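You operate a simulated robot arm through the tools that you are given. There is no shell and no other tool.

The job below is to be done with a simulated robot arm. You get a single attempt, and the scene is never put back.

JOB
Put things in order on the sill bench. At the end: the cream twine roll from the sill bench stands where the silver oil tin stood; the clear bead pot (marked "BEADS") from the sill bench stands where the cream twine roll stood; the brown drier bottle is on the beige wedge box (marked "WEDGES"); the silver oil tin from the sill bench is on the brown taped carton (marked "Quenvar"); whatever was shut is shut again. Leave all else as you found it, and nothing knocked over. Set down upright: oil tin, drier bottle.

The check looks at the end state, three seconds after you hand in, the way a careful person would. Anything else that was tipped, shoved, dropped, spilled or broken makes it a failure.

ROBOT AND FRAMES
A 7-joint arm with a two-finger parallel gripper, fixed in place. Base frame: the origin is at the foot of the arm, x ahead of it, y to its left, z up; the work surface is at about z = 0. Units: cm, rad, N and s.
With the tool pointing down near the work surface it reaches from about 22 to 58 cm from the base axis. Its first joint turns from -1.152 to 1.152 rad. Payload 2.5 kg.
The TCP is the grasp point between the finger pads, 2.3 cm short of the fingertips. In the tool frame z runs along the fingers and y along their closing line. The gripper opens to 9.4 cm. The fingers are 3.8 cm wide and 1 cm thick; the gripper's body (5.4 by 9.6 cm) begins 3.9 cm behind the TCP.
Orientation is that of the tool frame in the base frame, as [roll, pitch, yaw] about the fixed x, y, z axes, in that order (R = Rz(yaw) Ry(pitch) Rx(roll)). With the fingers straight down and closing along the base's y, the tool's x points along the base's -x, its y along +y and its z along -z.

CONTROLS
- The arm moves only by the tool move_arm. Its argument "moves" is a list of rows, each a list of 6 numbers: the shift along the base's x, y, z in units of 50 mm (1.0 is 50 mm), then the turn, a rotation vector about the base's x, y, z in units of 5 degrees (1.0 is 5 degrees). In form: [[x, y, z, wx, wy, wz], ...]. A call has 1 to 20 rows; each row shifts and turns the commanded pose from where the row before left it. "fingers" is the opening, from 0 (shut) to 1 (fully open), set as the call begins (left out, the last holds). A call with a number of a shift or a turn outside -1 to 1 is refused whole. A row lasts 0.2 s, in which the tool goes at most 5 cm and 0.15 rad; a call with a longer step from one row to the next is refused whole, and so is a gripper value outside its range. Where a pose cannot be reached the arm comes as near as it can. A force on the tool above 40 N (or 10 N above the force at the start of the call, whichever is more), or a blocked arm, ends the call early, and 0.2 s more pass. The fingers move at their own pace (about 10.8 cm/s each) and stop on an object; they squeeze with about 24 N. The grip force told is the motor's: it shows also when the fingers shut on nothing. Time passes only in rows, and 0.2 s behind the last, so rows that do not move let the fingers close. It gives the time, the measured TCP pose, the force on the tool (base axes), the opening and the grip force at its end, in the units of the frame above (readings bear some noise), with the torque about the TCP (base axes, N m) and any sound that the robot's microphone picked up.
- Cameras (640 x 400 px; columns grow to the right, rows downward): "scene" is fixed at [11.1, -40.17, 54.24]; the picture's right is [0.88, -0.47, 0.00], its down [-0.27, -0.51, -0.82] and it looks along [0.38, 0.72, -0.57] (base axes); focal length 242 px, centre (320, 200). "wrist" rides on the gripper at [8.6, 1.6, -7.5] in the tool frame; the picture's right is [-0.18, 0.98, 0.00], its down [-0.58, -0.11, -0.81] and it looks along [-0.79, -0.15, 0.59] (tool axes); focal length 243 px, centre (320, 200). There is no depth. A picture from a camera that has moved, and an enlarged one, comes with that camera's place and axes in the base frame and with its lens.
- grab_frame(camera): a new picture of that camera. It takes no simulated time.
- zoom(camera, box): a new picture of the part [left, top, right, bottom] of that camera's present view, enlarged. It takes no simulated time.
- job_done(): hands the job in; it is judged then, once.

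Nothing tells you positions but the pictures and the camera data. Unless the task says otherwise, let go and move clear before handing in.

The tools are called after "Call:" as a command line: name --pt "numbers of a row" for each row, then --argument value for the rest, lists and objects as JSON in quotes. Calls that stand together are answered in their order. move_arm: Moves the arm, as the interface text tells. Its arguments: {"type":"object","properties":{"moves":{"type":"array","items":{"type":"array","items":{"type":"number"}}},"fingers":{"type":"number"}},"required":["moves"]} The other tools are called the same way: grab_frame (camera) takes a picture; zoom (camera, box) takes an enlarged picture of a part of a camera's view; job_done () hands the job in.

At the start:

```text
t: 0.0
position: [31.78, 8.55, 40.79]
ee_rot: [-3.141, 0.0, 3.141]
force: [1.5, -0.1, -0.2]
torque: [-0.01, -0.01, 0.03]
gripper_width: 9.42
finger_force: 0.0
```

scene: 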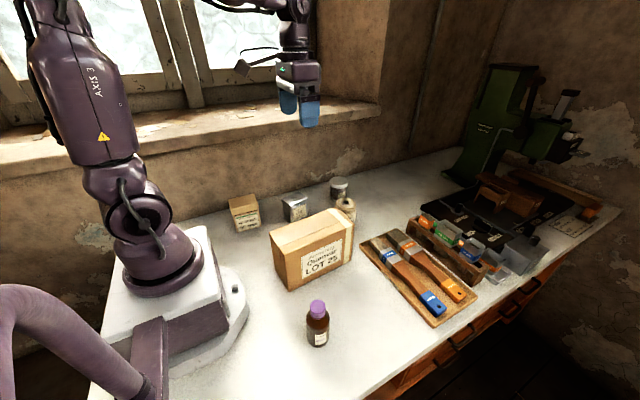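
wrist: 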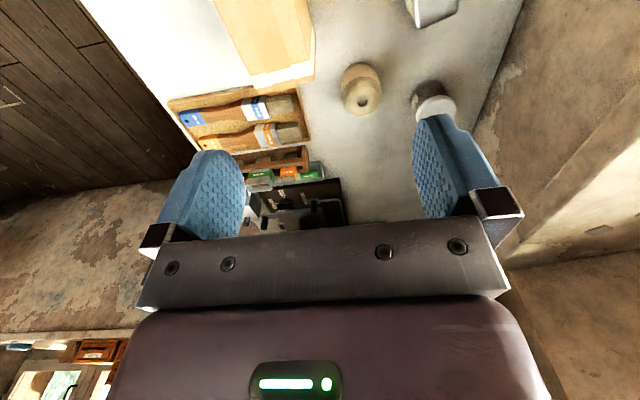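

I see a bench with a taped carton, a small beige box, a silver box-like object, a small round pot, a twine roll and a brown bottle. I'll enlarge the pictures to identify each of them first.

Call:
zoom --camera "scene" --box '[210, 160, 370, 260]'

Call:
zoom --camera "scene" --box '[250, 200, 410, 360]'

Call:
zoom --camera "scene" --box '[380, 60, 620, 300]'

Call:
zoom --camera "wrist" --box '[160, 0, 520, 230]'

```text
4.00 times, centred on (290, 210) of scene
camera zoom: at [11.1, -40.17, 54.24], right [0.88, -0.47, 0.0], down [-0.27, -0.51, -0.82], along [0.38, 0.72, -0.57], focal length 969 px, centre (440, 160)
```

zoom: 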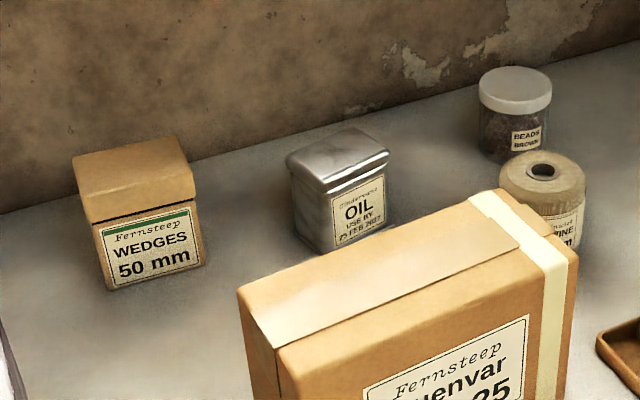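

```text
2.50 times, centred on (330, 280) of scene
camera zoom: at [11.1, -40.17, 54.24], right [0.88, -0.47, 0.0], down [-0.27, -0.51, -0.82], along [0.38, 0.72, -0.57], focal length 606 px, centre (295, 0)
```

zoom: 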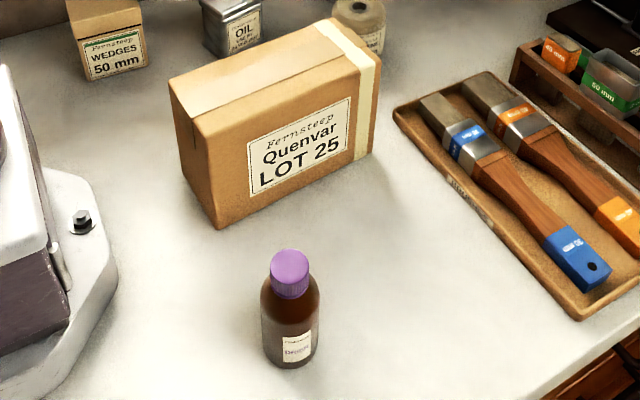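

```text
1.67 times, centred on (500, 180) of scene
camera zoom: at [11.1, -40.17, 54.24], right [0.88, -0.47, 0.0], down [-0.27, -0.51, -0.82], along [0.38, 0.72, -0.57], focal length 404 px, centre (20, 233)
```

zoom: 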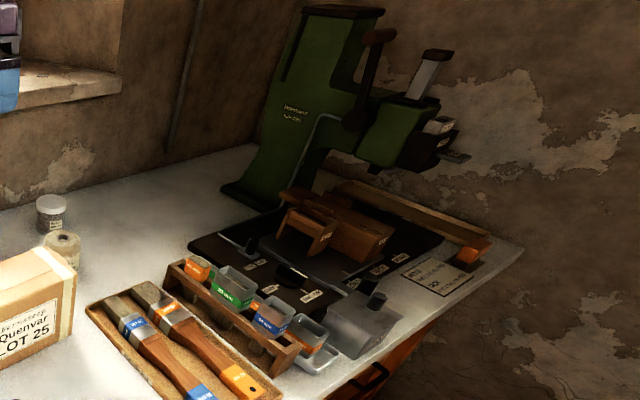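

```text
1.74 times, centred on (340, 115) of wrist
camera zoom: at [23.01, 10.07, 48.36], right [0.18, 0.98, 0.0], down [0.58, -0.11, 0.81], along [0.79, -0.15, -0.59], focal length 422 px, centre (285, 348)
```

zoom: 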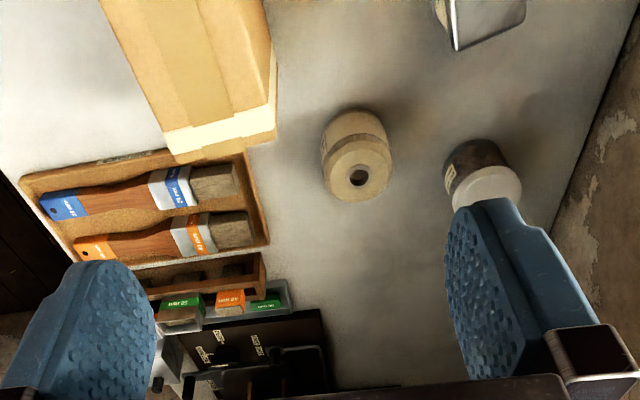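

The objects are the WEDGES box, the OIL tin, the BEADS pot, the twine roll behind the carton, and the drier bottle in front of it. I'll zoom in tighter to measure their edges.

Call:
zoom --camera "scene" --box '[220, 185, 270, 235]'

Call:
zoom --camera "scene" --box '[270, 180, 320, 230]'

Call:
zoom --camera "scene" --box '[318, 170, 368, 220]'

Call:
zoom --camera "scene" --box '[260, 195, 370, 305]'

Call:
zoom --camera "scene" --box '[290, 290, 350, 350]'

Call:
zoom --camera "wrist" --box '[320, 0, 480, 130]'

```text
8.00 times, centred on (245, 210) of scene
camera zoom: at [11.1, -40.17, 54.24], right [0.88, -0.47, 0.0], down [-0.27, -0.51, -0.82], along [0.38, 0.72, -0.57], focal length 1938 px, centre (920, 120)
```

zoom: 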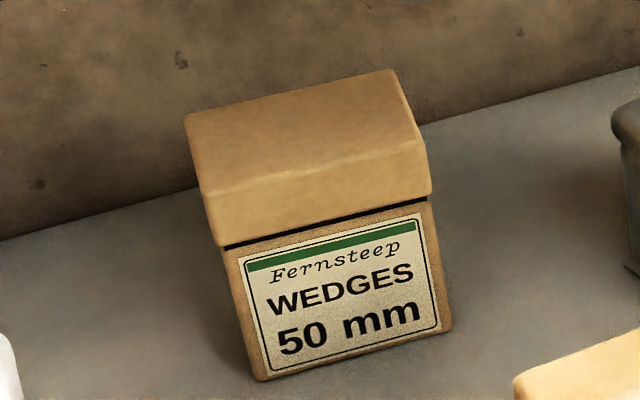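

```text
8.00 times, centred on (295, 205) of scene
camera zoom: at [11.1, -40.17, 54.24], right [0.88, -0.47, 0.0], down [-0.27, -0.51, -0.82], along [0.38, 0.72, -0.57], focal length 1938 px, centre (520, 160)
```

zoom: 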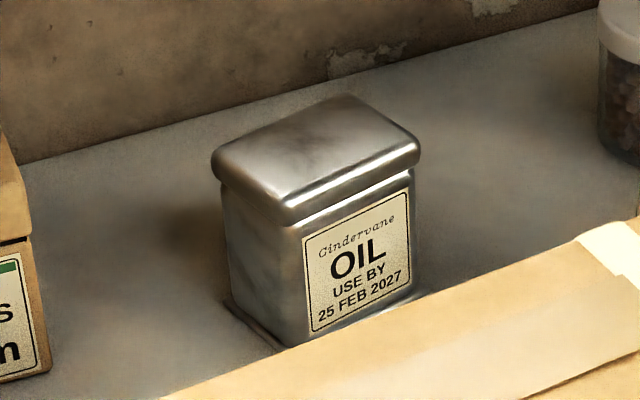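

```text
8.00 times, centred on (343, 195) of scene
camera zoom: at [11.1, -40.17, 54.24], right [0.88, -0.47, 0.0], down [-0.27, -0.51, -0.82], along [0.38, 0.72, -0.57], focal length 1938 px, centre (136, 240)
```

zoom: 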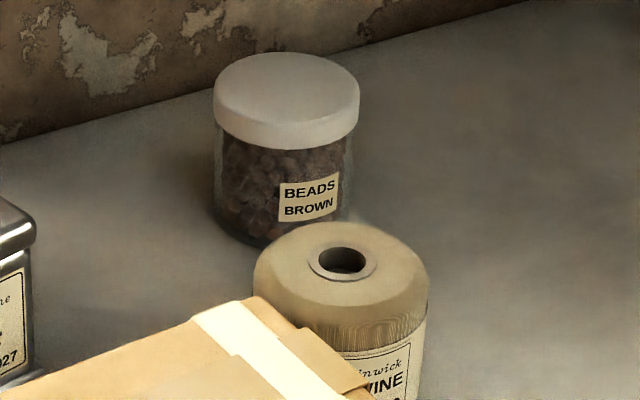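

```text
3.64 times, centred on (315, 250) of scene
camera zoom: at [11.1, -40.17, 54.24], right [0.88, -0.47, 0.0], down [-0.27, -0.51, -0.82], along [0.38, 0.72, -0.57], focal length 881 px, centre (338, 18)
```

zoom: 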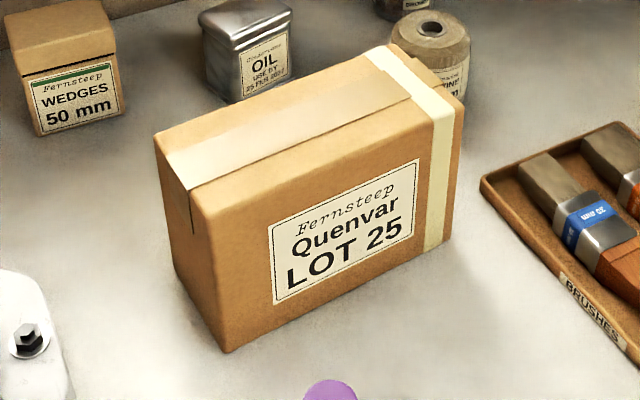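

```text
6.67 times, centred on (320, 320) of scene
camera zoom: at [11.1, -40.17, 54.24], right [0.88, -0.47, 0.0], down [-0.27, -0.51, -0.82], along [0.38, 0.72, -0.57], focal length 1615 px, centre (320, -600)
```

zoom: 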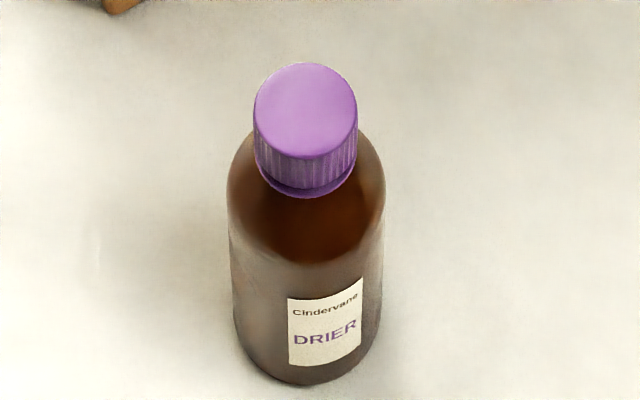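

```text
3.08 times, centred on (400, 65) of wrist
camera zoom: at [23.01, 10.07, 48.36], right [0.18, 0.98, 0.0], down [0.58, -0.11, 0.81], along [0.79, -0.15, -0.59], focal length 746 px, centre (74, 615)
```

zoom: 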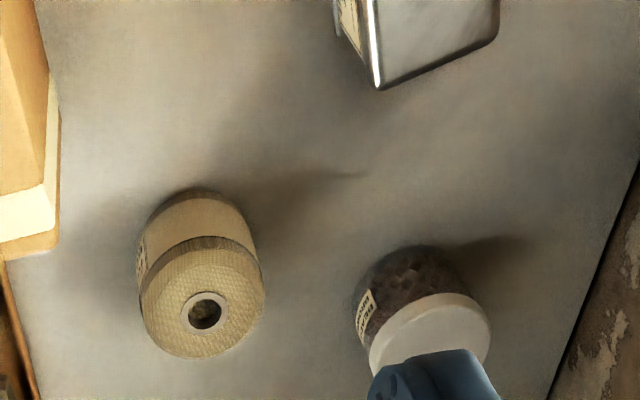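

The scene camera puts the tin near (35, 23), the twine near (49, 13), the bead pot near (55, 27), the wedge box near (19, 27), the carton near (31, 1) and the bottle near (23, -17). I'll bring the wrist camera closer to the tin side to refine these.

Call:
move_arm --pt "-0.192 0.578 -0.672 0 0 0" --pt "-0.192 0.578 -0.672 0 0 0" --pt "-0.192 0.578 -0.672 0 0 0" --pt "-0.192 0.578 -0.672 0 0 0" --pt "-0.192 0.578 -0.672 0 0 0" --fingers 1

```text
t: 1.2
position: [26.99, 22.93, 23.97]
ee_rot: [-3.141, -0.001, 3.142]
force: [-1.0, 0.0, 0.1]
torque: [-0.01, -0.01, 0.0]
gripper_width: 9.38
finger_force: 0.0
```

The arm is now behind and above the tin. I'll take both pictures to measure from here.

Call:
grab_frame --camera "wrist"

Call:
grab_frame --camera "scene"

```text
taken
camera wrist: at [18.17, 24.58, 31.47], right [0.18, 0.98, 0.0], down [0.58, -0.11, 0.81], along [0.79, -0.15, -0.59], focal length 243 px, centre (320, 200)
```

wrist: 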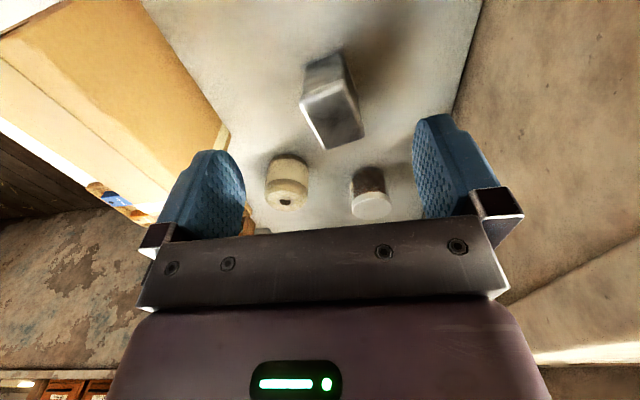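

```text
taken
```

scene: 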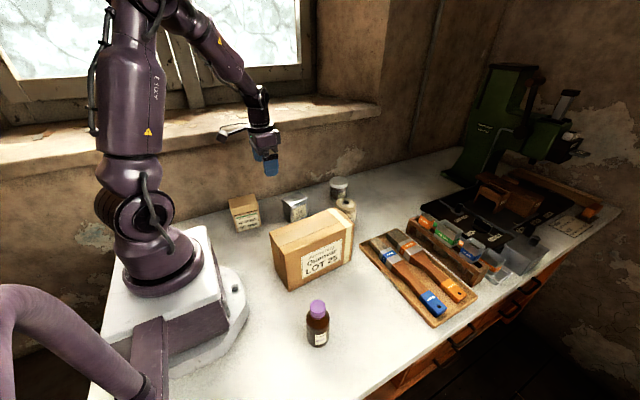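

All the sill-side objects are in the wrist view, and I'll enlarge that part.

Call:
zoom --camera "wrist" --box '[250, 30, 410, 230]'

Call:
zoom --camera "wrist" --box '[280, 30, 390, 160]'

```text
2.00 times, centred on (330, 130) of wrist
camera zoom: at [18.17, 24.58, 31.47], right [0.18, 0.98, 0.0], down [0.58, -0.11, 0.81], along [0.79, -0.15, -0.59], focal length 485 px, centre (300, 340)
```

zoom: 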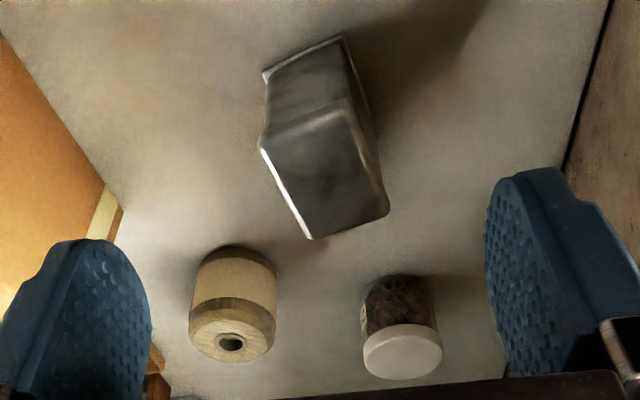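

```text
3.08 times, centred on (335, 95) of wrist
camera zoom: at [18.17, 24.58, 31.47], right [0.18, 0.98, 0.0], down [0.58, -0.11, 0.81], along [0.79, -0.15, -0.59], focal length 746 px, centre (274, 523)
```

zoom: 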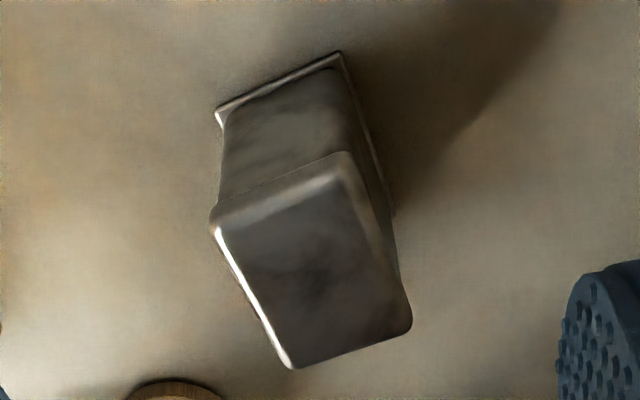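

Two views agree that the tin is centred near (35.3, 23.1), turned about 14°, roughly 7.1 x 5.2 cm and 7.7 cm tall. I'll check the gripper and camera bracket size for clearance, then line up above the tin.

Call:
zoom --camera "scene" --box '[205, 90, 305, 190]'

Call:
move_arm --pt "0.42 0.01 0 0 0 0.7" --pt "0.42 0.01 0 0 0 0.7" --pt "0.42 0.01 0 0 0 0.7" --pt "0.4 0.01 0 0 0 0.7" --pt "0 0 0 0 0 0" --fingers 1

Call:
grab_frame --camera "wrist"

```text
4.00 times, centred on (255, 140) of scene
camera zoom: at [11.1, -40.17, 54.24], right [0.88, -0.47, 0.0], down [-0.27, -0.51, -0.82], along [0.38, 0.72, -0.57], focal length 969 px, centre (580, 440)
```

zoom: 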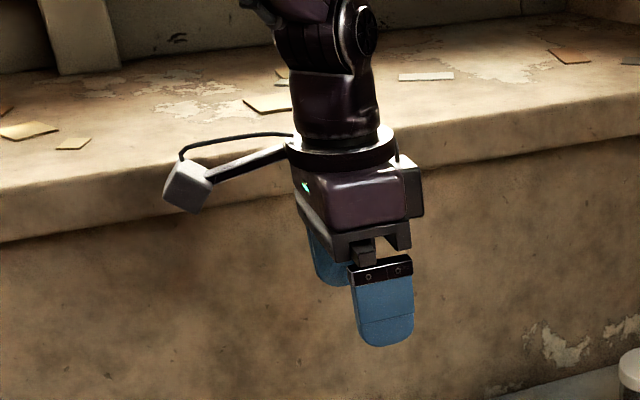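

```text
t: 2.4
position: [35.11, 23.1, 23.8]
ee_rot: [-3.14, 0.0, -2.897]
force: [-0.1, 0.6, 0.3]
torque: [-0.03, 0.01, -0.01]
gripper_width: 9.38
finger_force: 0.0
```

```text
taken
camera wrist: at [26.3, 22.66, 31.37], right [-0.06, 1.0, 0.0], down [0.59, 0.04, 0.81], along [0.8, 0.05, -0.59], focal length 243 px, centre (320, 200)
```

wrist: 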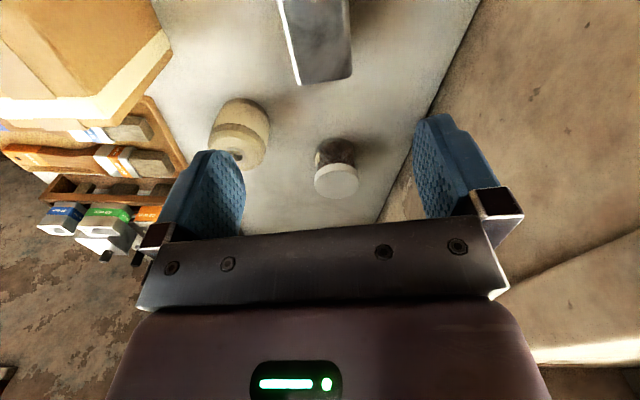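

The gripper is centred over the tin and aligned with it, and the path down is clear. I'll lower it around the tin's body.

Call:
move_arm --pt "0.02 0 -0.8 0 0 0" --pt "0 0 -0.8 0 0 0" --pt "0 0 -0.8 0 0 0" --pt "0 0 -0.6 0 0 0" --pt "0 0 -0.5 0 0 0" --pt "0 0 -0.33 0 0 0" --pt "0 0 0 0 0 0" --fingers 1

Call:
zoom --camera "scene" --box '[230, 130, 370, 250]'

Call:
grab_frame --camera "wrist"

```text
t: 4.0
position: [35.36, 23.1, 4.86]
ee_rot: [-3.141, 0.0, -2.896]
force: [-0.6, -0.8, 0.6]
torque: [-0.02, 0.01, 0.03]
gripper_width: 9.41
finger_force: 0.1
```

```text
3.33 times, centred on (300, 190) of scene
camera zoom: at [11.1, -40.17, 54.24], right [0.88, -0.47, 0.0], down [-0.27, -0.51, -0.82], along [0.38, 0.72, -0.57], focal length 808 px, centre (387, 233)
```

zoom: 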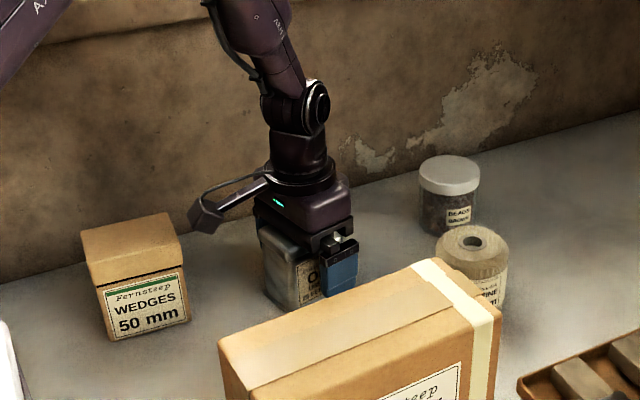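

```text
taken
camera wrist: at [26.35, 22.44, 12.35], right [-0.06, 1.0, 0.0], down [0.59, 0.04, 0.81], along [0.81, 0.05, -0.59], focal length 243 px, centre (320, 200)
```

wrist: 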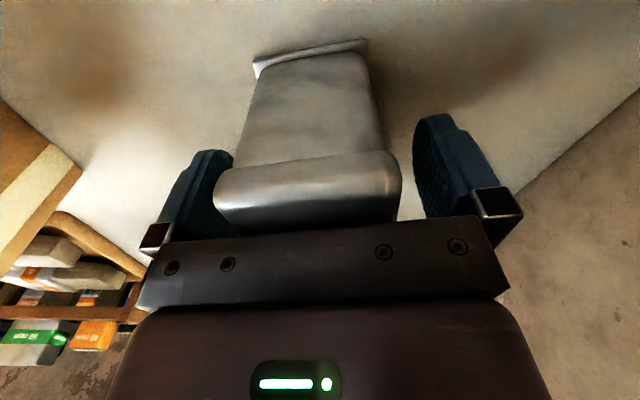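

The tin sits between the open fingers, with its lid just under the palm. Next I'll close the fingers.

Call:
move_arm --pt "0 0 0 0 0 0" --pt "0 0 0 0 0 0" --pt "0 0 0 0 0 0" --pt "0 0 0 0 0 0" --fingers 0

Call:
grab_frame --camera "wrist"

```text
t: 5.0
position: [35.29, 22.89, 4.73]
ee_rot: [-3.141, 0.001, -2.898]
force: [0.3, 0.4, 0.1]
torque: [0.05, -0.05, 0.01]
gripper_width: 5.47
finger_force: 24.5
```

```text
taken
camera wrist: at [26.35, 22.44, 12.37], right [-0.06, 1.0, 0.0], down [0.59, 0.04, 0.81], along [0.8, 0.05, -0.59], focal length 243 px, centre (320, 200)
```

wrist: 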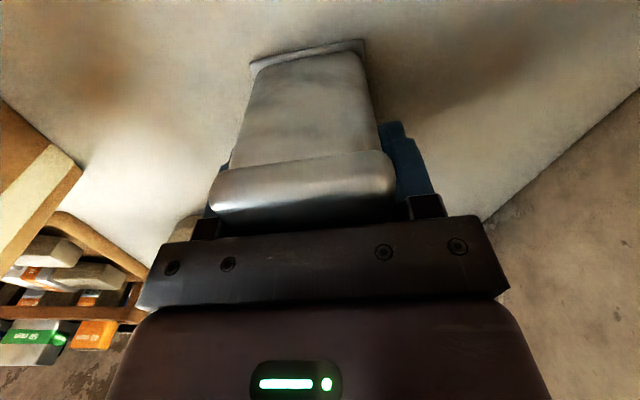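

Grip is firm at 5.5 cm. I'll lift a little and check that the whole tin comes up with its lid.

Call:
move_arm --pt "0 0 0.15 0 0 0" --pt "0 0 0.25 0 0 0" --pt "0 0 0 0 0 0"

Call:
grab_frame --camera "wrist"

Call:
zoom --camera "scene" --box '[250, 150, 350, 240]'

```text
t: 5.8
position: [35.16, 22.89, 6.93]
ee_rot: [3.141, 0.001, -2.897]
force: [1.0, 0.8, -3.2]
torque: [0.01, 0.01, 0.0]
gripper_width: 5.52
finger_force: 23.5
```

```text
taken
camera wrist: at [26.37, 22.45, 14.41], right [-0.06, 1.0, 0.0], down [0.59, 0.04, 0.81], along [0.8, 0.05, -0.59], focal length 243 px, centre (320, 200)
```

wrist: 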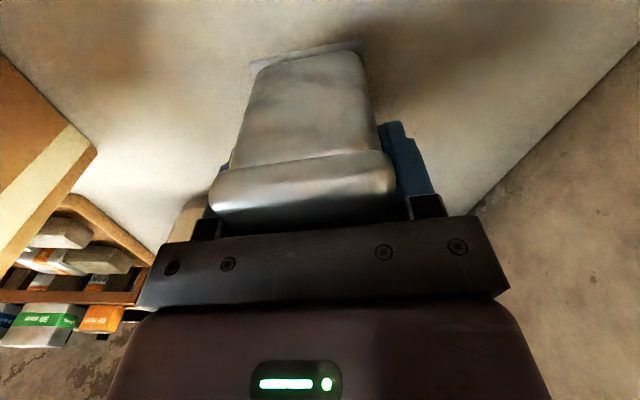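

```text
4.44 times, centred on (300, 195) of scene
camera zoom: at [11.1, -40.17, 54.24], right [0.88, -0.47, 0.0], down [-0.27, -0.51, -0.82], along [0.38, 0.72, -0.57], focal length 1077 px, centre (409, 222)
```

zoom: 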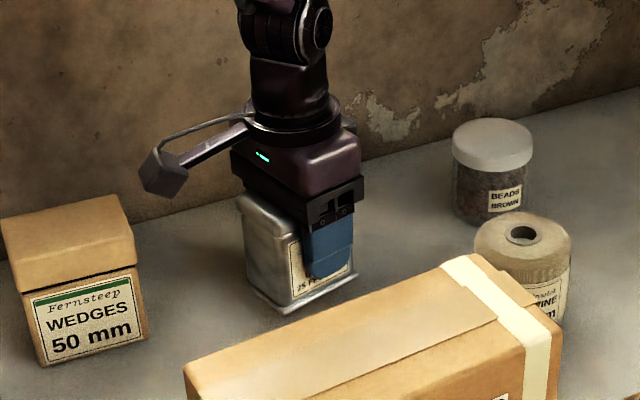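

The whole tin came up cleanly, lid included. I'll raise it and carry it over the carton, turning it to line up with the carton.

Call:
move_arm --pt "0 0 0.7 0 0 0" --pt "0 0 0.8 0 0 0" --pt "0 0 0.8 0 0 0" --pt "0 0 0.8 0 0 0" --pt "0 0 0.7 0 0 0" --pt "-0.15 -0.746 0 0 0 -0.35" --pt "-0.15 -0.746 0 0 0 -0.35" --pt "-0.15 -0.746 0 0 0 -0.35" --pt "-0.15 -0.746 0 0 0 -0.35" --pt "-0.15 -0.746 0 0 0 -0.35" --pt "-0.15 -0.746 0 0 0 -0.35" --pt "0 0 0 0 0 0"

Call:
grab_frame --camera "wrist"

Call:
zoom --camera "scene" --box '[220, 110, 380, 300]'

```text
t: 8.4
position: [30.34, 0.36, 25.74]
ee_rot: [3.141, 0.0, -3.081]
force: [-0.1, 0.7, -3.2]
torque: [0.01, 0.01, 0.0]
gripper_width: 5.5
finger_force: 23.9
```

```text
taken
camera wrist: at [21.52, 1.61, 33.34], right [0.12, 0.99, 0.0], down [0.59, -0.07, 0.81], along [0.8, -0.1, -0.59], focal length 243 px, centre (320, 200)
```

wrist: 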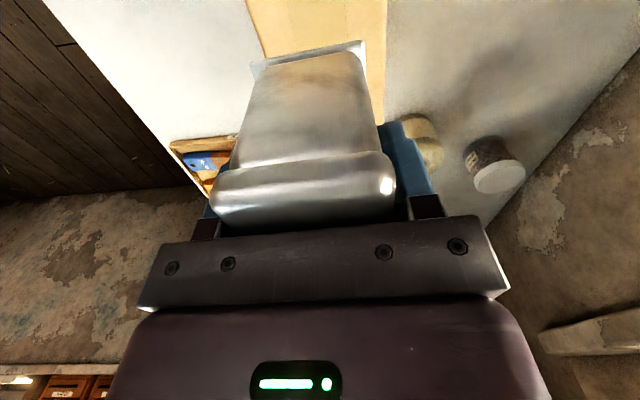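

```text
2.11 times, centred on (300, 205) of scene
camera zoom: at [11.1, -40.17, 54.24], right [0.88, -0.47, 0.0], down [-0.27, -0.51, -0.82], along [0.38, 0.72, -0.57], focal length 510 px, centre (362, 190)
```

zoom: 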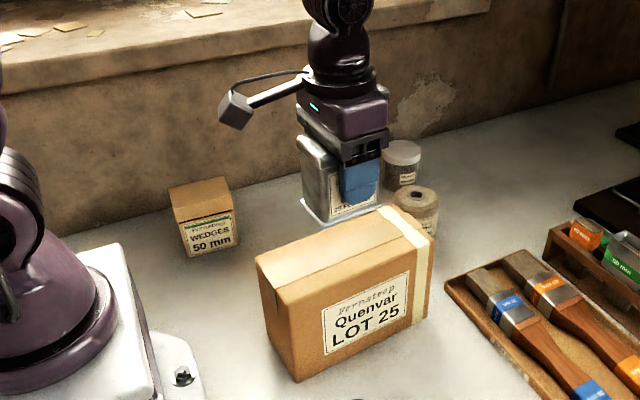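

The tin hangs over the carton. I'll let the arm settle, read its true pose and see how the tin lines up with the carton's top.

Call:
move_arm --pt "0 0 0 0 0 0" --pt "0 0 0 0 0 0"

Call:
zoom --camera "scene" --box '[260, 140, 360, 260]'

Call:
zoom --camera "wrist" --box '[200, 0, 440, 150]'

```text
t: 9.0
position: [30.42, 0.54, 25.76]
ee_rot: [-3.141, 0.0, -3.081]
force: [-0.2, -0.6, -3.6]
torque: [0.02, -0.01, 0.02]
gripper_width: 5.5
finger_force: 23.6
```

```text
3.33 times, centred on (310, 200) of scene
camera zoom: at [11.1, -40.17, 54.24], right [0.88, -0.47, 0.0], down [-0.27, -0.51, -0.82], along [0.38, 0.72, -0.57], focal length 808 px, centre (353, 200)
```

zoom: 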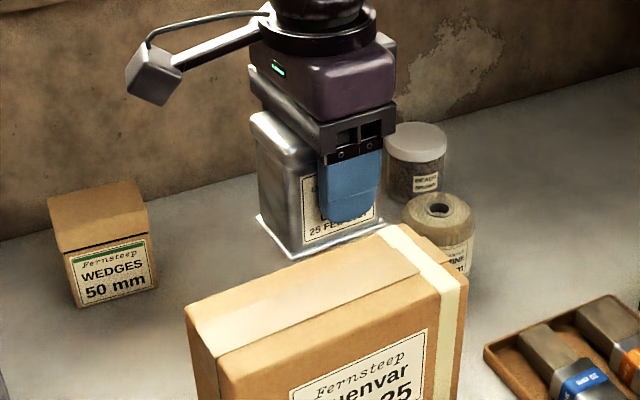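

```text
2.67 times, centred on (320, 75) of wrist
camera zoom: at [21.55, 1.65, 33.34], right [0.12, 0.99, 0.0], down [0.59, -0.07, 0.81], along [0.8, -0.1, -0.59], focal length 647 px, centre (320, 533)
```

zoom: 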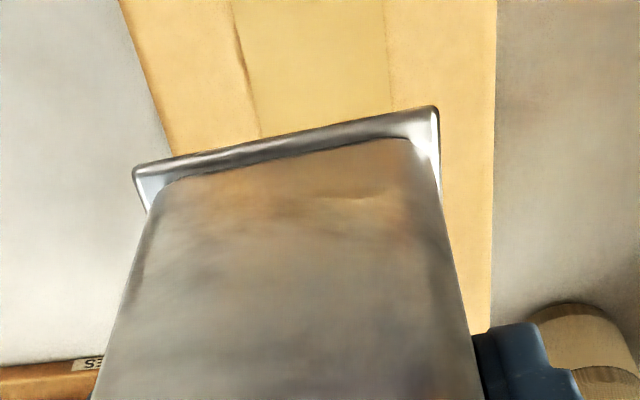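

The carton's long centreline runs at about y = 0.95 here, and the tin is about 0.4 cm off in y and 0.7 cm in x. I'll correct that and come down close to the carton's top.

Call:
move_arm --pt "0.1 0.09 -0.4 0 0 0" --pt "0 0 -0.4 0 0 0" --pt "0 0 -0.3 0 0 0" --pt "0 0 0 0 0 0" --pt "0 0 0 0 0 0"

Call:
zoom --camera "scene" --box '[260, 150, 370, 300]'

Call:
zoom --camera "wrist" --box '[200, 0, 440, 150]'

```text
t: 10.2
position: [31.15, 1.15, 20.38]
ee_rot: [-3.142, 0.0, -3.081]
force: [0.4, -0.1, -3.9]
torque: [0.0, -0.03, 0.03]
gripper_width: 5.49
finger_force: 24.0
```

```text
2.67 times, centred on (315, 225) of scene
camera zoom: at [11.1, -40.17, 54.24], right [0.88, -0.47, 0.0], down [-0.27, -0.51, -0.82], along [0.38, 0.72, -0.57], focal length 646 px, centre (333, 133)
```

zoom: 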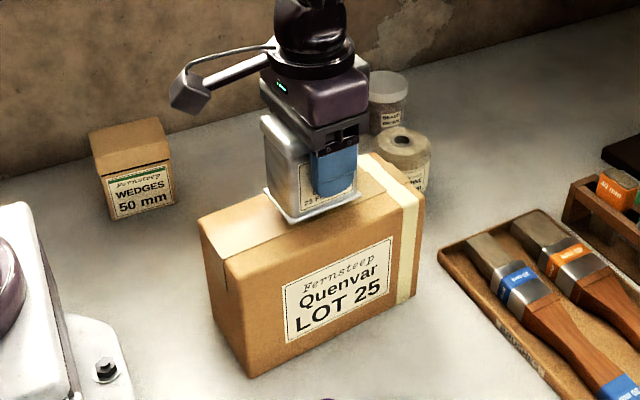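

```text
2.67 times, centred on (320, 75) of wrist
camera zoom: at [22.22, 2.2, 27.9], right [0.12, 0.99, 0.0], down [0.59, -0.07, 0.81], along [0.8, -0.1, -0.59], focal length 647 px, centre (320, 533)
```

zoom: 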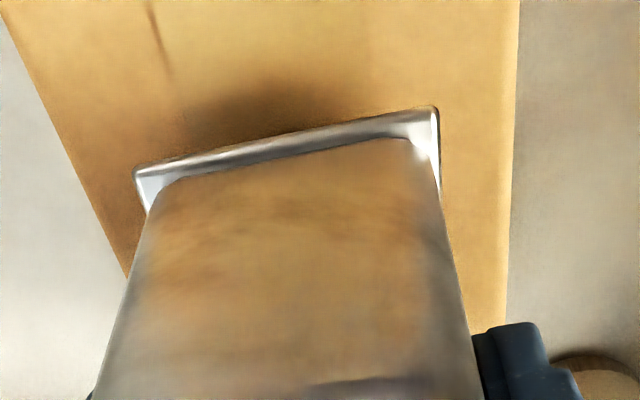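

The tin is well centred over the carton top, about 1.5 cm above it. I'll lower it gently until it touches.

Call:
move_arm --pt "0 0 -0.08 0 0 0" --pt "0 0 -0.08 0 0 0" --pt "0 0 -0.06 0 0 0" --pt "0 0 0 0 0 0"

Call:
zoom --camera "wrist" --box '[200, 0, 440, 150]'

```text
t: 11.2
position: [31.18, 1.09, 19.4]
ee_rot: [3.141, -0.001, -3.08]
force: [-0.9, 0.2, -3.2]
torque: [0.03, -0.05, 0.02]
gripper_width: 5.49
finger_force: 24.0
```

```text
2.67 times, centred on (320, 75) of wrist
camera zoom: at [22.41, 2.19, 26.87], right [0.12, 0.99, 0.0], down [0.59, -0.07, 0.81], along [0.8, -0.1, -0.59], focal length 647 px, centre (320, 533)
```

zoom: 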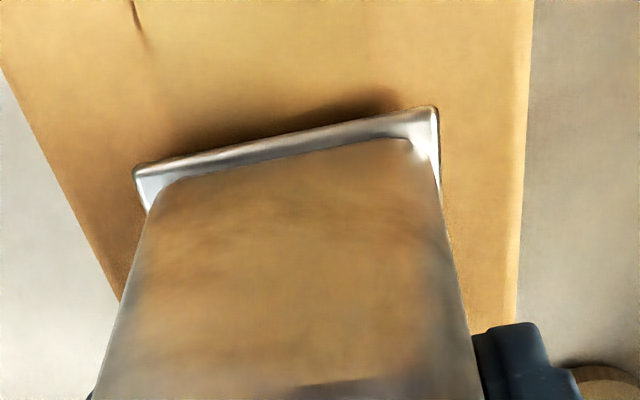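

No contact yet, and the shadow gap under the tin is closing. I'll go down in smaller steps.

Call:
move_arm --pt "0 0 -0.04 0 0 0" --pt "0 0 -0.04 0 0 0" --pt "0 0 0 0 0 0"

Call:
zoom --camera "wrist" --box '[200, 0, 440, 150]'

```text
t: 12.0
position: [31.3, 1.22, 18.84]
ee_rot: [-3.14, 0.0, -3.079]
force: [0.5, 0.5, -3.7]
torque: [-0.01, 0.0, -0.03]
gripper_width: 5.48
finger_force: 24.3
```

```text
2.67 times, centred on (320, 75) of wrist
camera zoom: at [22.43, 2.24, 26.41], right [0.12, 0.99, 0.0], down [0.59, -0.07, 0.81], along [0.8, -0.1, -0.59], focal length 647 px, centre (320, 533)
```

zoom: 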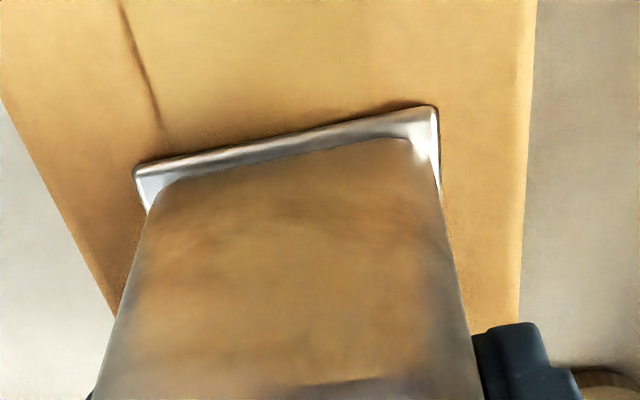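

The gap is now only a few millimetres. I'll continue in very small steps and watch the vertical force.

Call:
move_arm --pt "0 0 -0.03 0 0 0" --pt "0 0 -0.03 0 0 0" --pt "0 0 0 0 0 0"

Call:
zoom --camera "wrist" --box '[200, 0, 440, 150]'

```text
t: 12.8
position: [31.2, 1.14, 18.67]
ee_rot: [3.141, 0.004, -3.084]
force: [-1.5, -5.7, 21.5]
torque: [-0.01, -0.05, 0.01]
gripper_width: 5.49
finger_force: 24.1
```

```text
2.67 times, centred on (320, 75) of wrist
camera zoom: at [22.5, 2.26, 26.14], right [0.12, 0.99, 0.0], down [0.58, -0.07, 0.81], along [0.8, -0.1, -0.59], focal length 647 px, centre (320, 533)
```

zoom: 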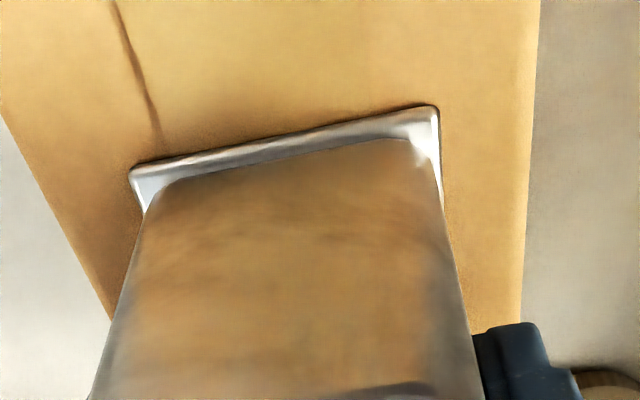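

The tin is resting on the carton at about 21 N. I'll ease off 1 mm to relieve the pressure, then release.

Call:
move_arm --pt "0 0 0.02 0 0 0" --pt "0 0 0.01 0 0 0" --pt "0 0 0 0 0 0"

```text
t: 13.6
position: [31.38, 1.25, 18.69]
ee_rot: [-3.141, 0.0, -3.077]
force: [1.3, 0.8, 1.0]
torque: [-0.11, -0.21, 0.07]
gripper_width: 5.49
finger_force: 24.0
```

The pressure is down to about 1 N with the tin supported by the carton. Now I'll open the fingers.

Call:
move_arm --pt "0 0 0 0 0 0" --pt "0 0 0 0 0 0" --pt "0 0 0 0 0 0" --fingers 1

Call:
grab_frame --camera "wrist"

Call:
zoom --camera "scene" --box '[250, 150, 370, 300]'

```text
t: 14.4
position: [31.3, 1.29, 18.66]
ee_rot: [-3.141, 0.0, -3.082]
force: [-0.3, -0.9, 0.4]
torque: [-0.02, 0.02, 0.01]
gripper_width: 9.38
finger_force: 0.1
```

```text
taken
camera wrist: at [22.5, 2.31, 26.24], right [0.12, 0.99, 0.0], down [0.59, -0.07, 0.81], along [0.8, -0.1, -0.59], focal length 243 px, centre (320, 200)
```

wrist: 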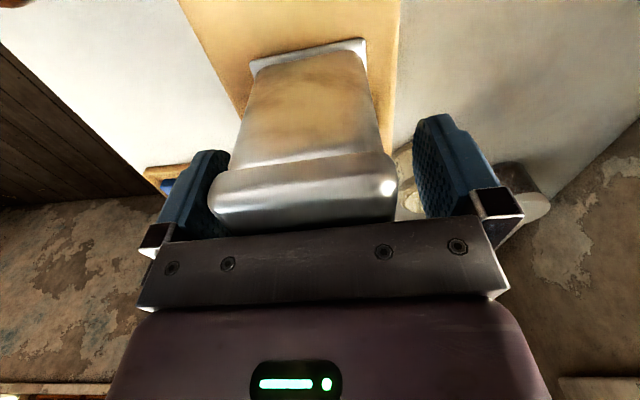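

```text
2.67 times, centred on (310, 225) of scene
camera zoom: at [11.1, -40.17, 54.24], right [0.88, -0.47, 0.0], down [-0.27, -0.51, -0.82], along [0.38, 0.72, -0.57], focal length 646 px, centre (347, 133)
```

zoom: 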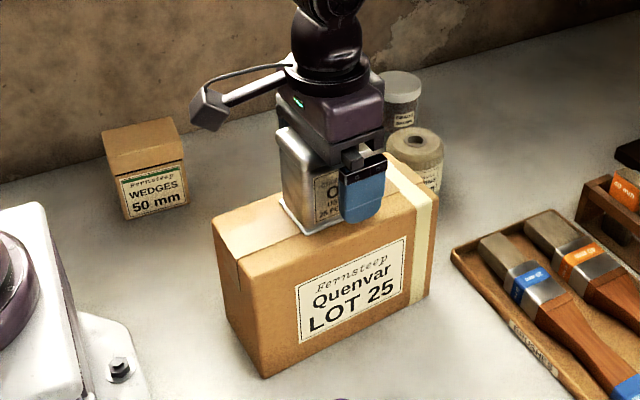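

The tin stands upright on the carton. I'll rise straight up, then move over towards the twine roll near (49.2, 13.1).

Call:
move_arm --pt "0 0 0.5 0 0 0" --pt "0 0 0.8 0 0 0" --pt "0 0 0.9 0 0 0" --pt "0 0 0.2 0 0 -0.7" --pt "0.56 0.393 0 0 0 0" --pt "0.56 0.393 -0.2 0 0 0" --pt "0.56 0.393 -0.3 0 0 0" --pt "0.56 0.393 -0.3 0 0 0" --pt "0.56 0.393 -0.4 0 0 0" --pt "0.56 0.393 -0.4 0 0 0" --pt "0 0 0 0 0 0" --fingers 1

Call:
grab_frame --camera "wrist"

Call:
grab_frame --camera "scene"

```text
t: 16.8
position: [48.03, 13.22, 23.13]
ee_rot: [3.141, 0.0, 3.14]
force: [0.1, 0.3, -0.7]
torque: [0.02, -0.02, 0.01]
gripper_width: 9.41
finger_force: 0.0
```

```text
taken
camera wrist: at [39.23, 14.76, 30.65], right [0.18, 0.98, 0.0], down [0.58, -0.11, 0.81], along [0.79, -0.15, -0.59], focal length 243 px, centre (320, 200)
```

wrist: 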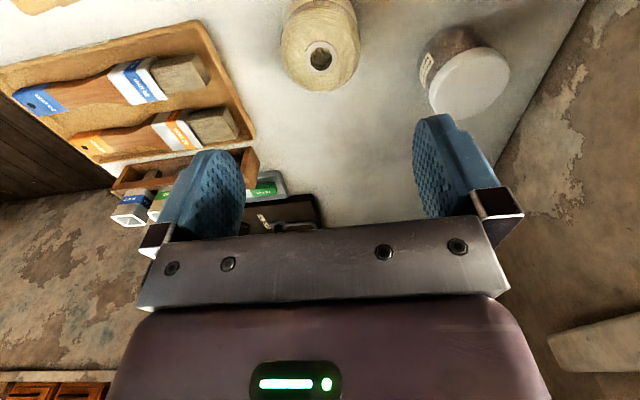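

```text
taken
```

scene: 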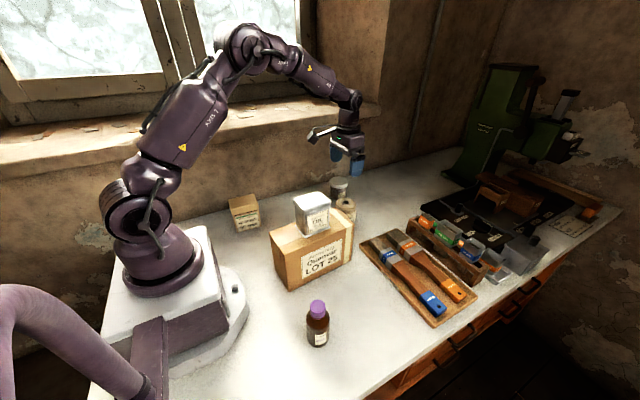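

The tin looks good on the carton. From this view I'll enlarge the twine and the bead pot for exact centres.

Call:
zoom --camera "wrist" --box '[260, 0, 380, 100]'

Call:
zoom --camera "wrist" --box '[400, 10, 540, 130]'

Call:
zoom --camera "scene" --box '[270, 160, 370, 260]'

```text
4.00 times, centred on (320, 50) of wrist
camera zoom: at [39.23, 14.76, 30.65], right [0.18, 0.98, 0.0], down [0.58, -0.11, 0.81], along [0.79, -0.15, -0.59], focal length 970 px, centre (320, 800)
```

zoom: 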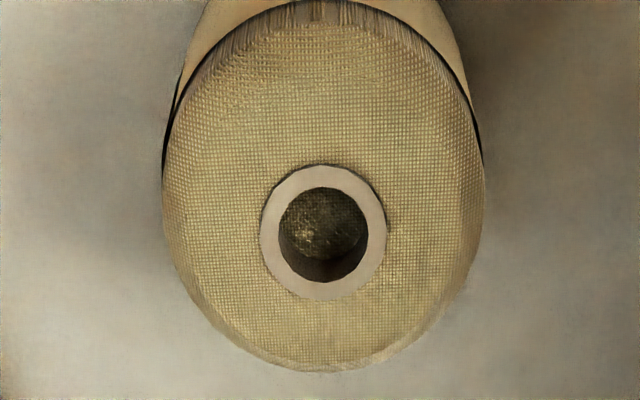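

```text
3.33 times, centred on (470, 70) of wrist
camera zoom: at [39.23, 14.76, 30.65], right [0.18, 0.98, 0.0], down [0.58, -0.11, 0.81], along [0.79, -0.15, -0.59], focal length 809 px, centre (-180, 633)
```

zoom: 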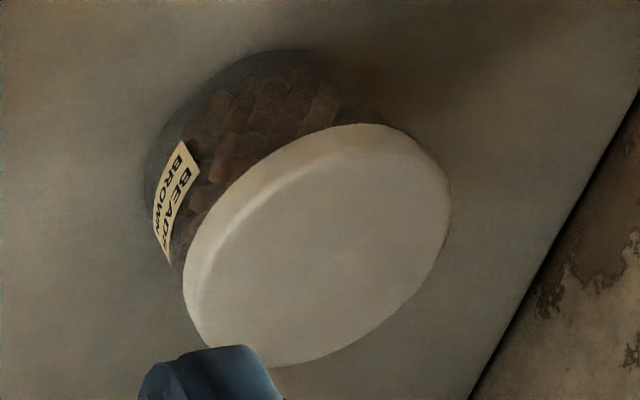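

```text
4.00 times, centred on (320, 210) of scene
camera zoom: at [11.1, -40.17, 54.24], right [0.88, -0.47, 0.0], down [-0.27, -0.51, -0.82], along [0.38, 0.72, -0.57], focal length 969 px, centre (320, 160)
```

zoom: 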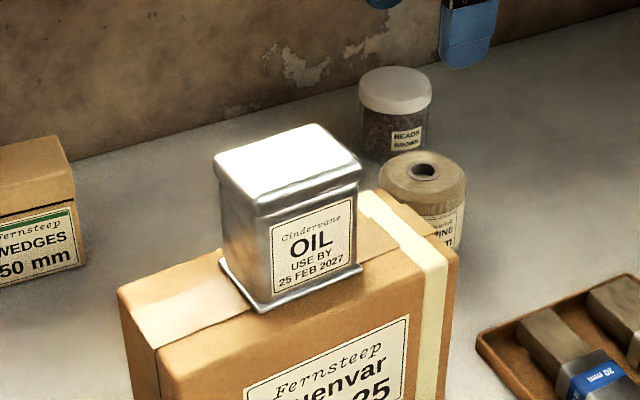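

The twine centre is about (49.1, 13.05), 7.2 cm across and 7.8 cm tall, so the open gripper has about 1 cm of room each side. I'll shift over it, come partway down and check the alignment.

Call:
move_arm --pt "0.18 -0.02 -0.4 0 0 0" --pt "0 0 -0.8 0 0 0" --pt "0 0 -0.8 0 0 0" --pt "0 0 0 0 0 0" --pt "0 0 0 0 0 0" --fingers 1

Call:
grab_frame --camera "wrist"

Call:
zoom --camera "scene" --box '[300, 130, 400, 230]'

```text
t: 18.0
position: [49.18, 13.07, 12.76]
ee_rot: [3.141, 0.001, -3.141]
force: [0.3, -0.8, 0.0]
torque: [-0.02, 0.0, -0.01]
gripper_width: 9.42
finger_force: 0.1
```

```text
taken
camera wrist: at [40.37, 14.72, 20.32], right [0.18, 0.98, 0.0], down [0.58, -0.11, 0.81], along [0.79, -0.15, -0.59], focal length 243 px, centre (320, 200)
```

wrist: 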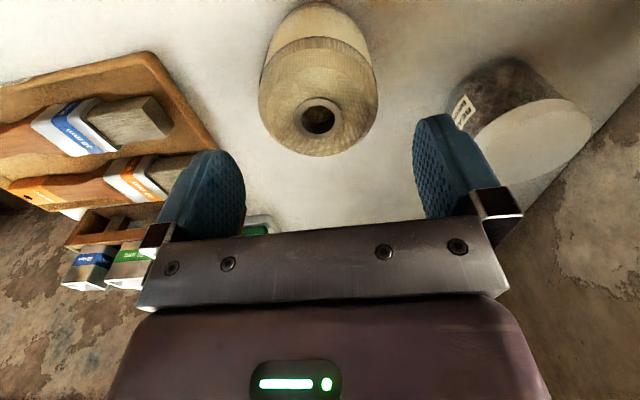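

```text
4.00 times, centred on (350, 180) of scene
camera zoom: at [11.1, -40.17, 54.24], right [0.88, -0.47, 0.0], down [-0.27, -0.51, -0.82], along [0.38, 0.72, -0.57], focal length 969 px, centre (200, 280)
```

zoom: 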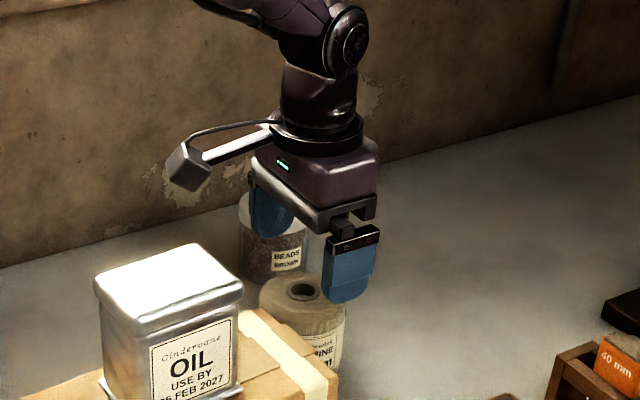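

The roll is centred between the fingers. I'll go down the rest of the way and close on it.

Call:
move_arm --pt "0 0 -0.5 0 0 0" --pt "0 0 -0.6 0 0 0" --pt "0 0 -0.4 0 0 0" --pt "0 0 -0.14 0 0 0" --pt "0 0 0 0 0 0" --fingers 1

Call:
grab_frame --camera "wrist"

```text
t: 19.2
position: [49.01, 12.83, 4.73]
ee_rot: [-3.142, -0.001, 3.141]
force: [-0.5, 0.3, 0.6]
torque: [0.04, 0.0, 0.0]
gripper_width: 9.39
finger_force: 0.1
```

```text
taken
camera wrist: at [40.26, 14.48, 12.21], right [0.18, 0.98, 0.0], down [0.58, -0.11, 0.81], along [0.79, -0.15, -0.59], focal length 243 px, centre (320, 200)
```

wrist: 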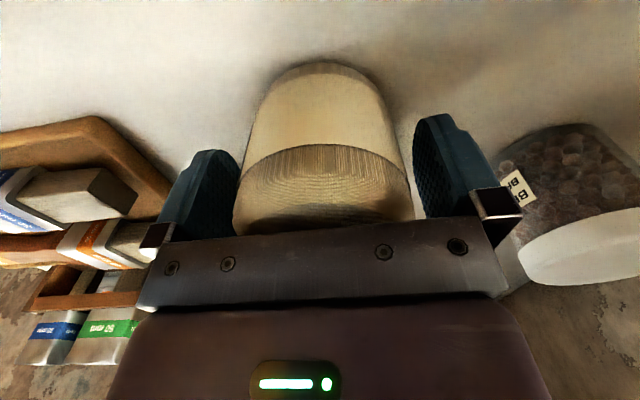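

The roll is neatly between the fingers. I'll close on it.

Call:
move_arm --pt "0 0 0 0 0 0" --pt "0 0 0 0 0 0" --pt "0 0 0 0 0 0" --fingers 0

Call:
move_arm --pt "0 0 0.15 0 0 0" --pt "0 0 0.3 0 0 0" --pt "0 0 0 0 0 0"

Call:
zoom --camera "scene" --box '[300, 130, 400, 230]'

Call:
grab_frame --camera "wrist"

```text
t: 20.0
position: [49.0, 12.79, 4.67]
ee_rot: [-3.141, 0.0, 3.14]
force: [0.1, 0.0, -0.3]
torque: [0.03, -0.05, 0.02]
gripper_width: 7.33
finger_force: 24.4
```

```text
t: 20.8
position: [49.03, 12.93, 6.73]
ee_rot: [3.141, 0.002, 3.141]
force: [0.0, -0.7, -1.1]
torque: [-0.01, 0.04, 0.04]
gripper_width: 7.32
finger_force: 23.7
```

```text
4.00 times, centred on (350, 180) of scene
camera zoom: at [11.1, -40.17, 54.24], right [0.88, -0.47, 0.0], down [-0.27, -0.51, -0.82], along [0.38, 0.72, -0.57], focal length 969 px, centre (200, 280)
```

zoom: 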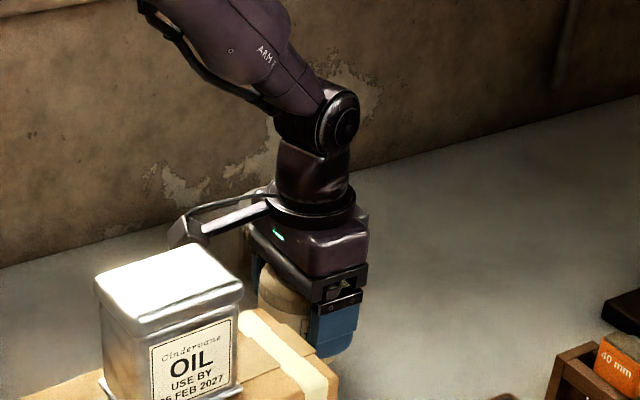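

```text
taken
camera wrist: at [40.21, 14.58, 14.33], right [0.18, 0.98, 0.0], down [0.58, -0.11, 0.81], along [0.79, -0.15, -0.59], focal length 243 px, centre (320, 200)
```

wrist: 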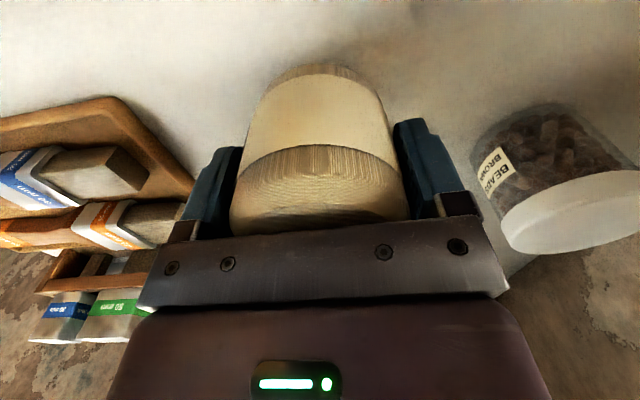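

The roll lifts cleanly. I'll raise it, carry it to the tin's former spot at about (35.3, 23.1), and stop a little above the bench.

Call:
move_arm --pt "0 0 0.6 0 0 0" --pt "0 0 0.8 0 0 0" --pt "0 0 0.4 0 0 0" --pt "-0.456 0.341 0 0 0 0" --pt "-0.456 0.341 0 0 0 0" --pt "-0.456 0.341 0 0 0 0" --pt "-0.456 0.341 0 0 0 0" --pt "-0.456 0.341 0 0 0 0" --pt "-0.456 0.341 0 0 0 0" --pt "0 0 0 0 0 0" --pt "0 0 0 0 0 0"

Call:
grab_frame --camera "wrist"

Call:
grab_frame --camera "scene"

```text
t: 23.2
position: [35.38, 23.0, 15.83]
ee_rot: [-3.141, 0.001, 3.14]
force: [0.3, 0.2, -1.0]
torque: [0.03, 0.0, 0.01]
gripper_width: 7.31
finger_force: 24.2
```

```text
taken
camera wrist: at [26.59, 24.65, 23.28], right [0.18, 0.98, 0.0], down [0.58, -0.11, 0.81], along [0.79, -0.15, -0.59], focal length 243 px, centre (320, 200)
```

wrist: 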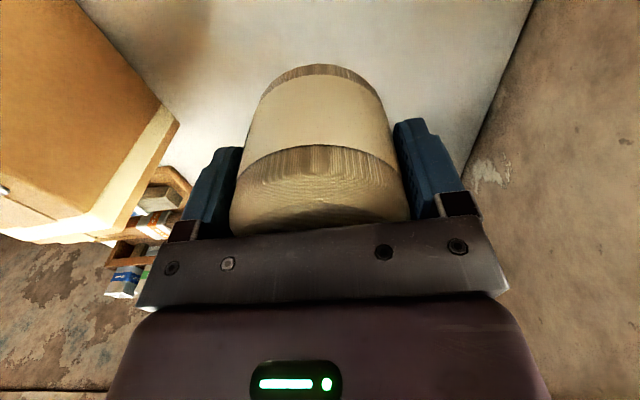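

```text
taken
```

scene: 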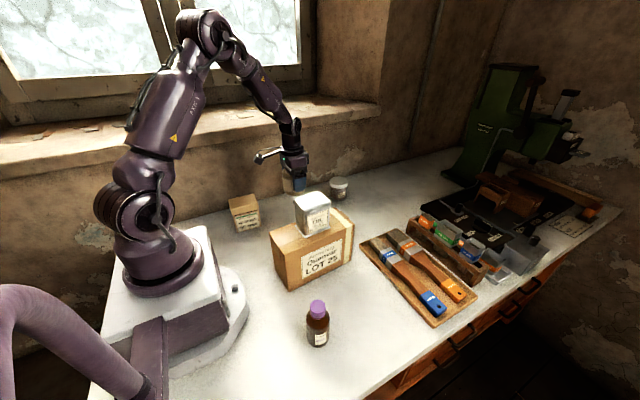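

The roll is right above the tin's old spot and the way down is clear. I'll lower it to just above the bench.

Call:
move_arm --pt "-0.02 0.02 -0.5 0 0 0" --pt "0 0 -0.7 0 0 0" --pt "0 0 -0.5 0 0 0" --pt "0 0 -0.25 0 0 0" --pt "0 0 -0.1 0 0 0" --pt "0 0 0 0 0 0" --pt "0 0 0 0 0 0"

Call:
zoom --camera "wrist" --box '[200, 30, 440, 230]'

```text
t: 24.8
position: [35.25, 23.12, 5.48]
ee_rot: [3.142, 0.0, 3.14]
force: [-0.8, -0.2, -1.6]
torque: [0.0, 0.03, 0.0]
gripper_width: 7.32
finger_force: 24.3
```

```text
2.00 times, centred on (320, 130) of wrist
camera zoom: at [26.46, 24.74, 12.98], right [0.18, 0.98, 0.0], down [0.58, -0.11, 0.81], along [0.79, -0.15, -0.59], focal length 485 px, centre (320, 340)
```

zoom: 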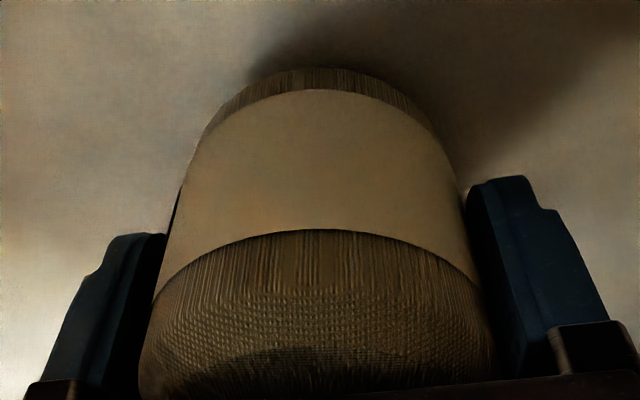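

It's about 0.8 cm above the bench. I'll lower it in small steps to touch.

Call:
move_arm --pt "0 0 -0.06 0 0 0" --pt "0 0 -0.05 0 0 0" --pt "0 0 -0.03 0 0 0" --pt "0 0 0 0 0 0"

```text
t: 25.8
position: [35.3, 23.12, 4.74]
ee_rot: [3.141, -0.001, -3.141]
force: [-0.5, 0.2, -1.4]
torque: [0.02, -0.01, 0.04]
gripper_width: 7.3
finger_force: 23.8
```

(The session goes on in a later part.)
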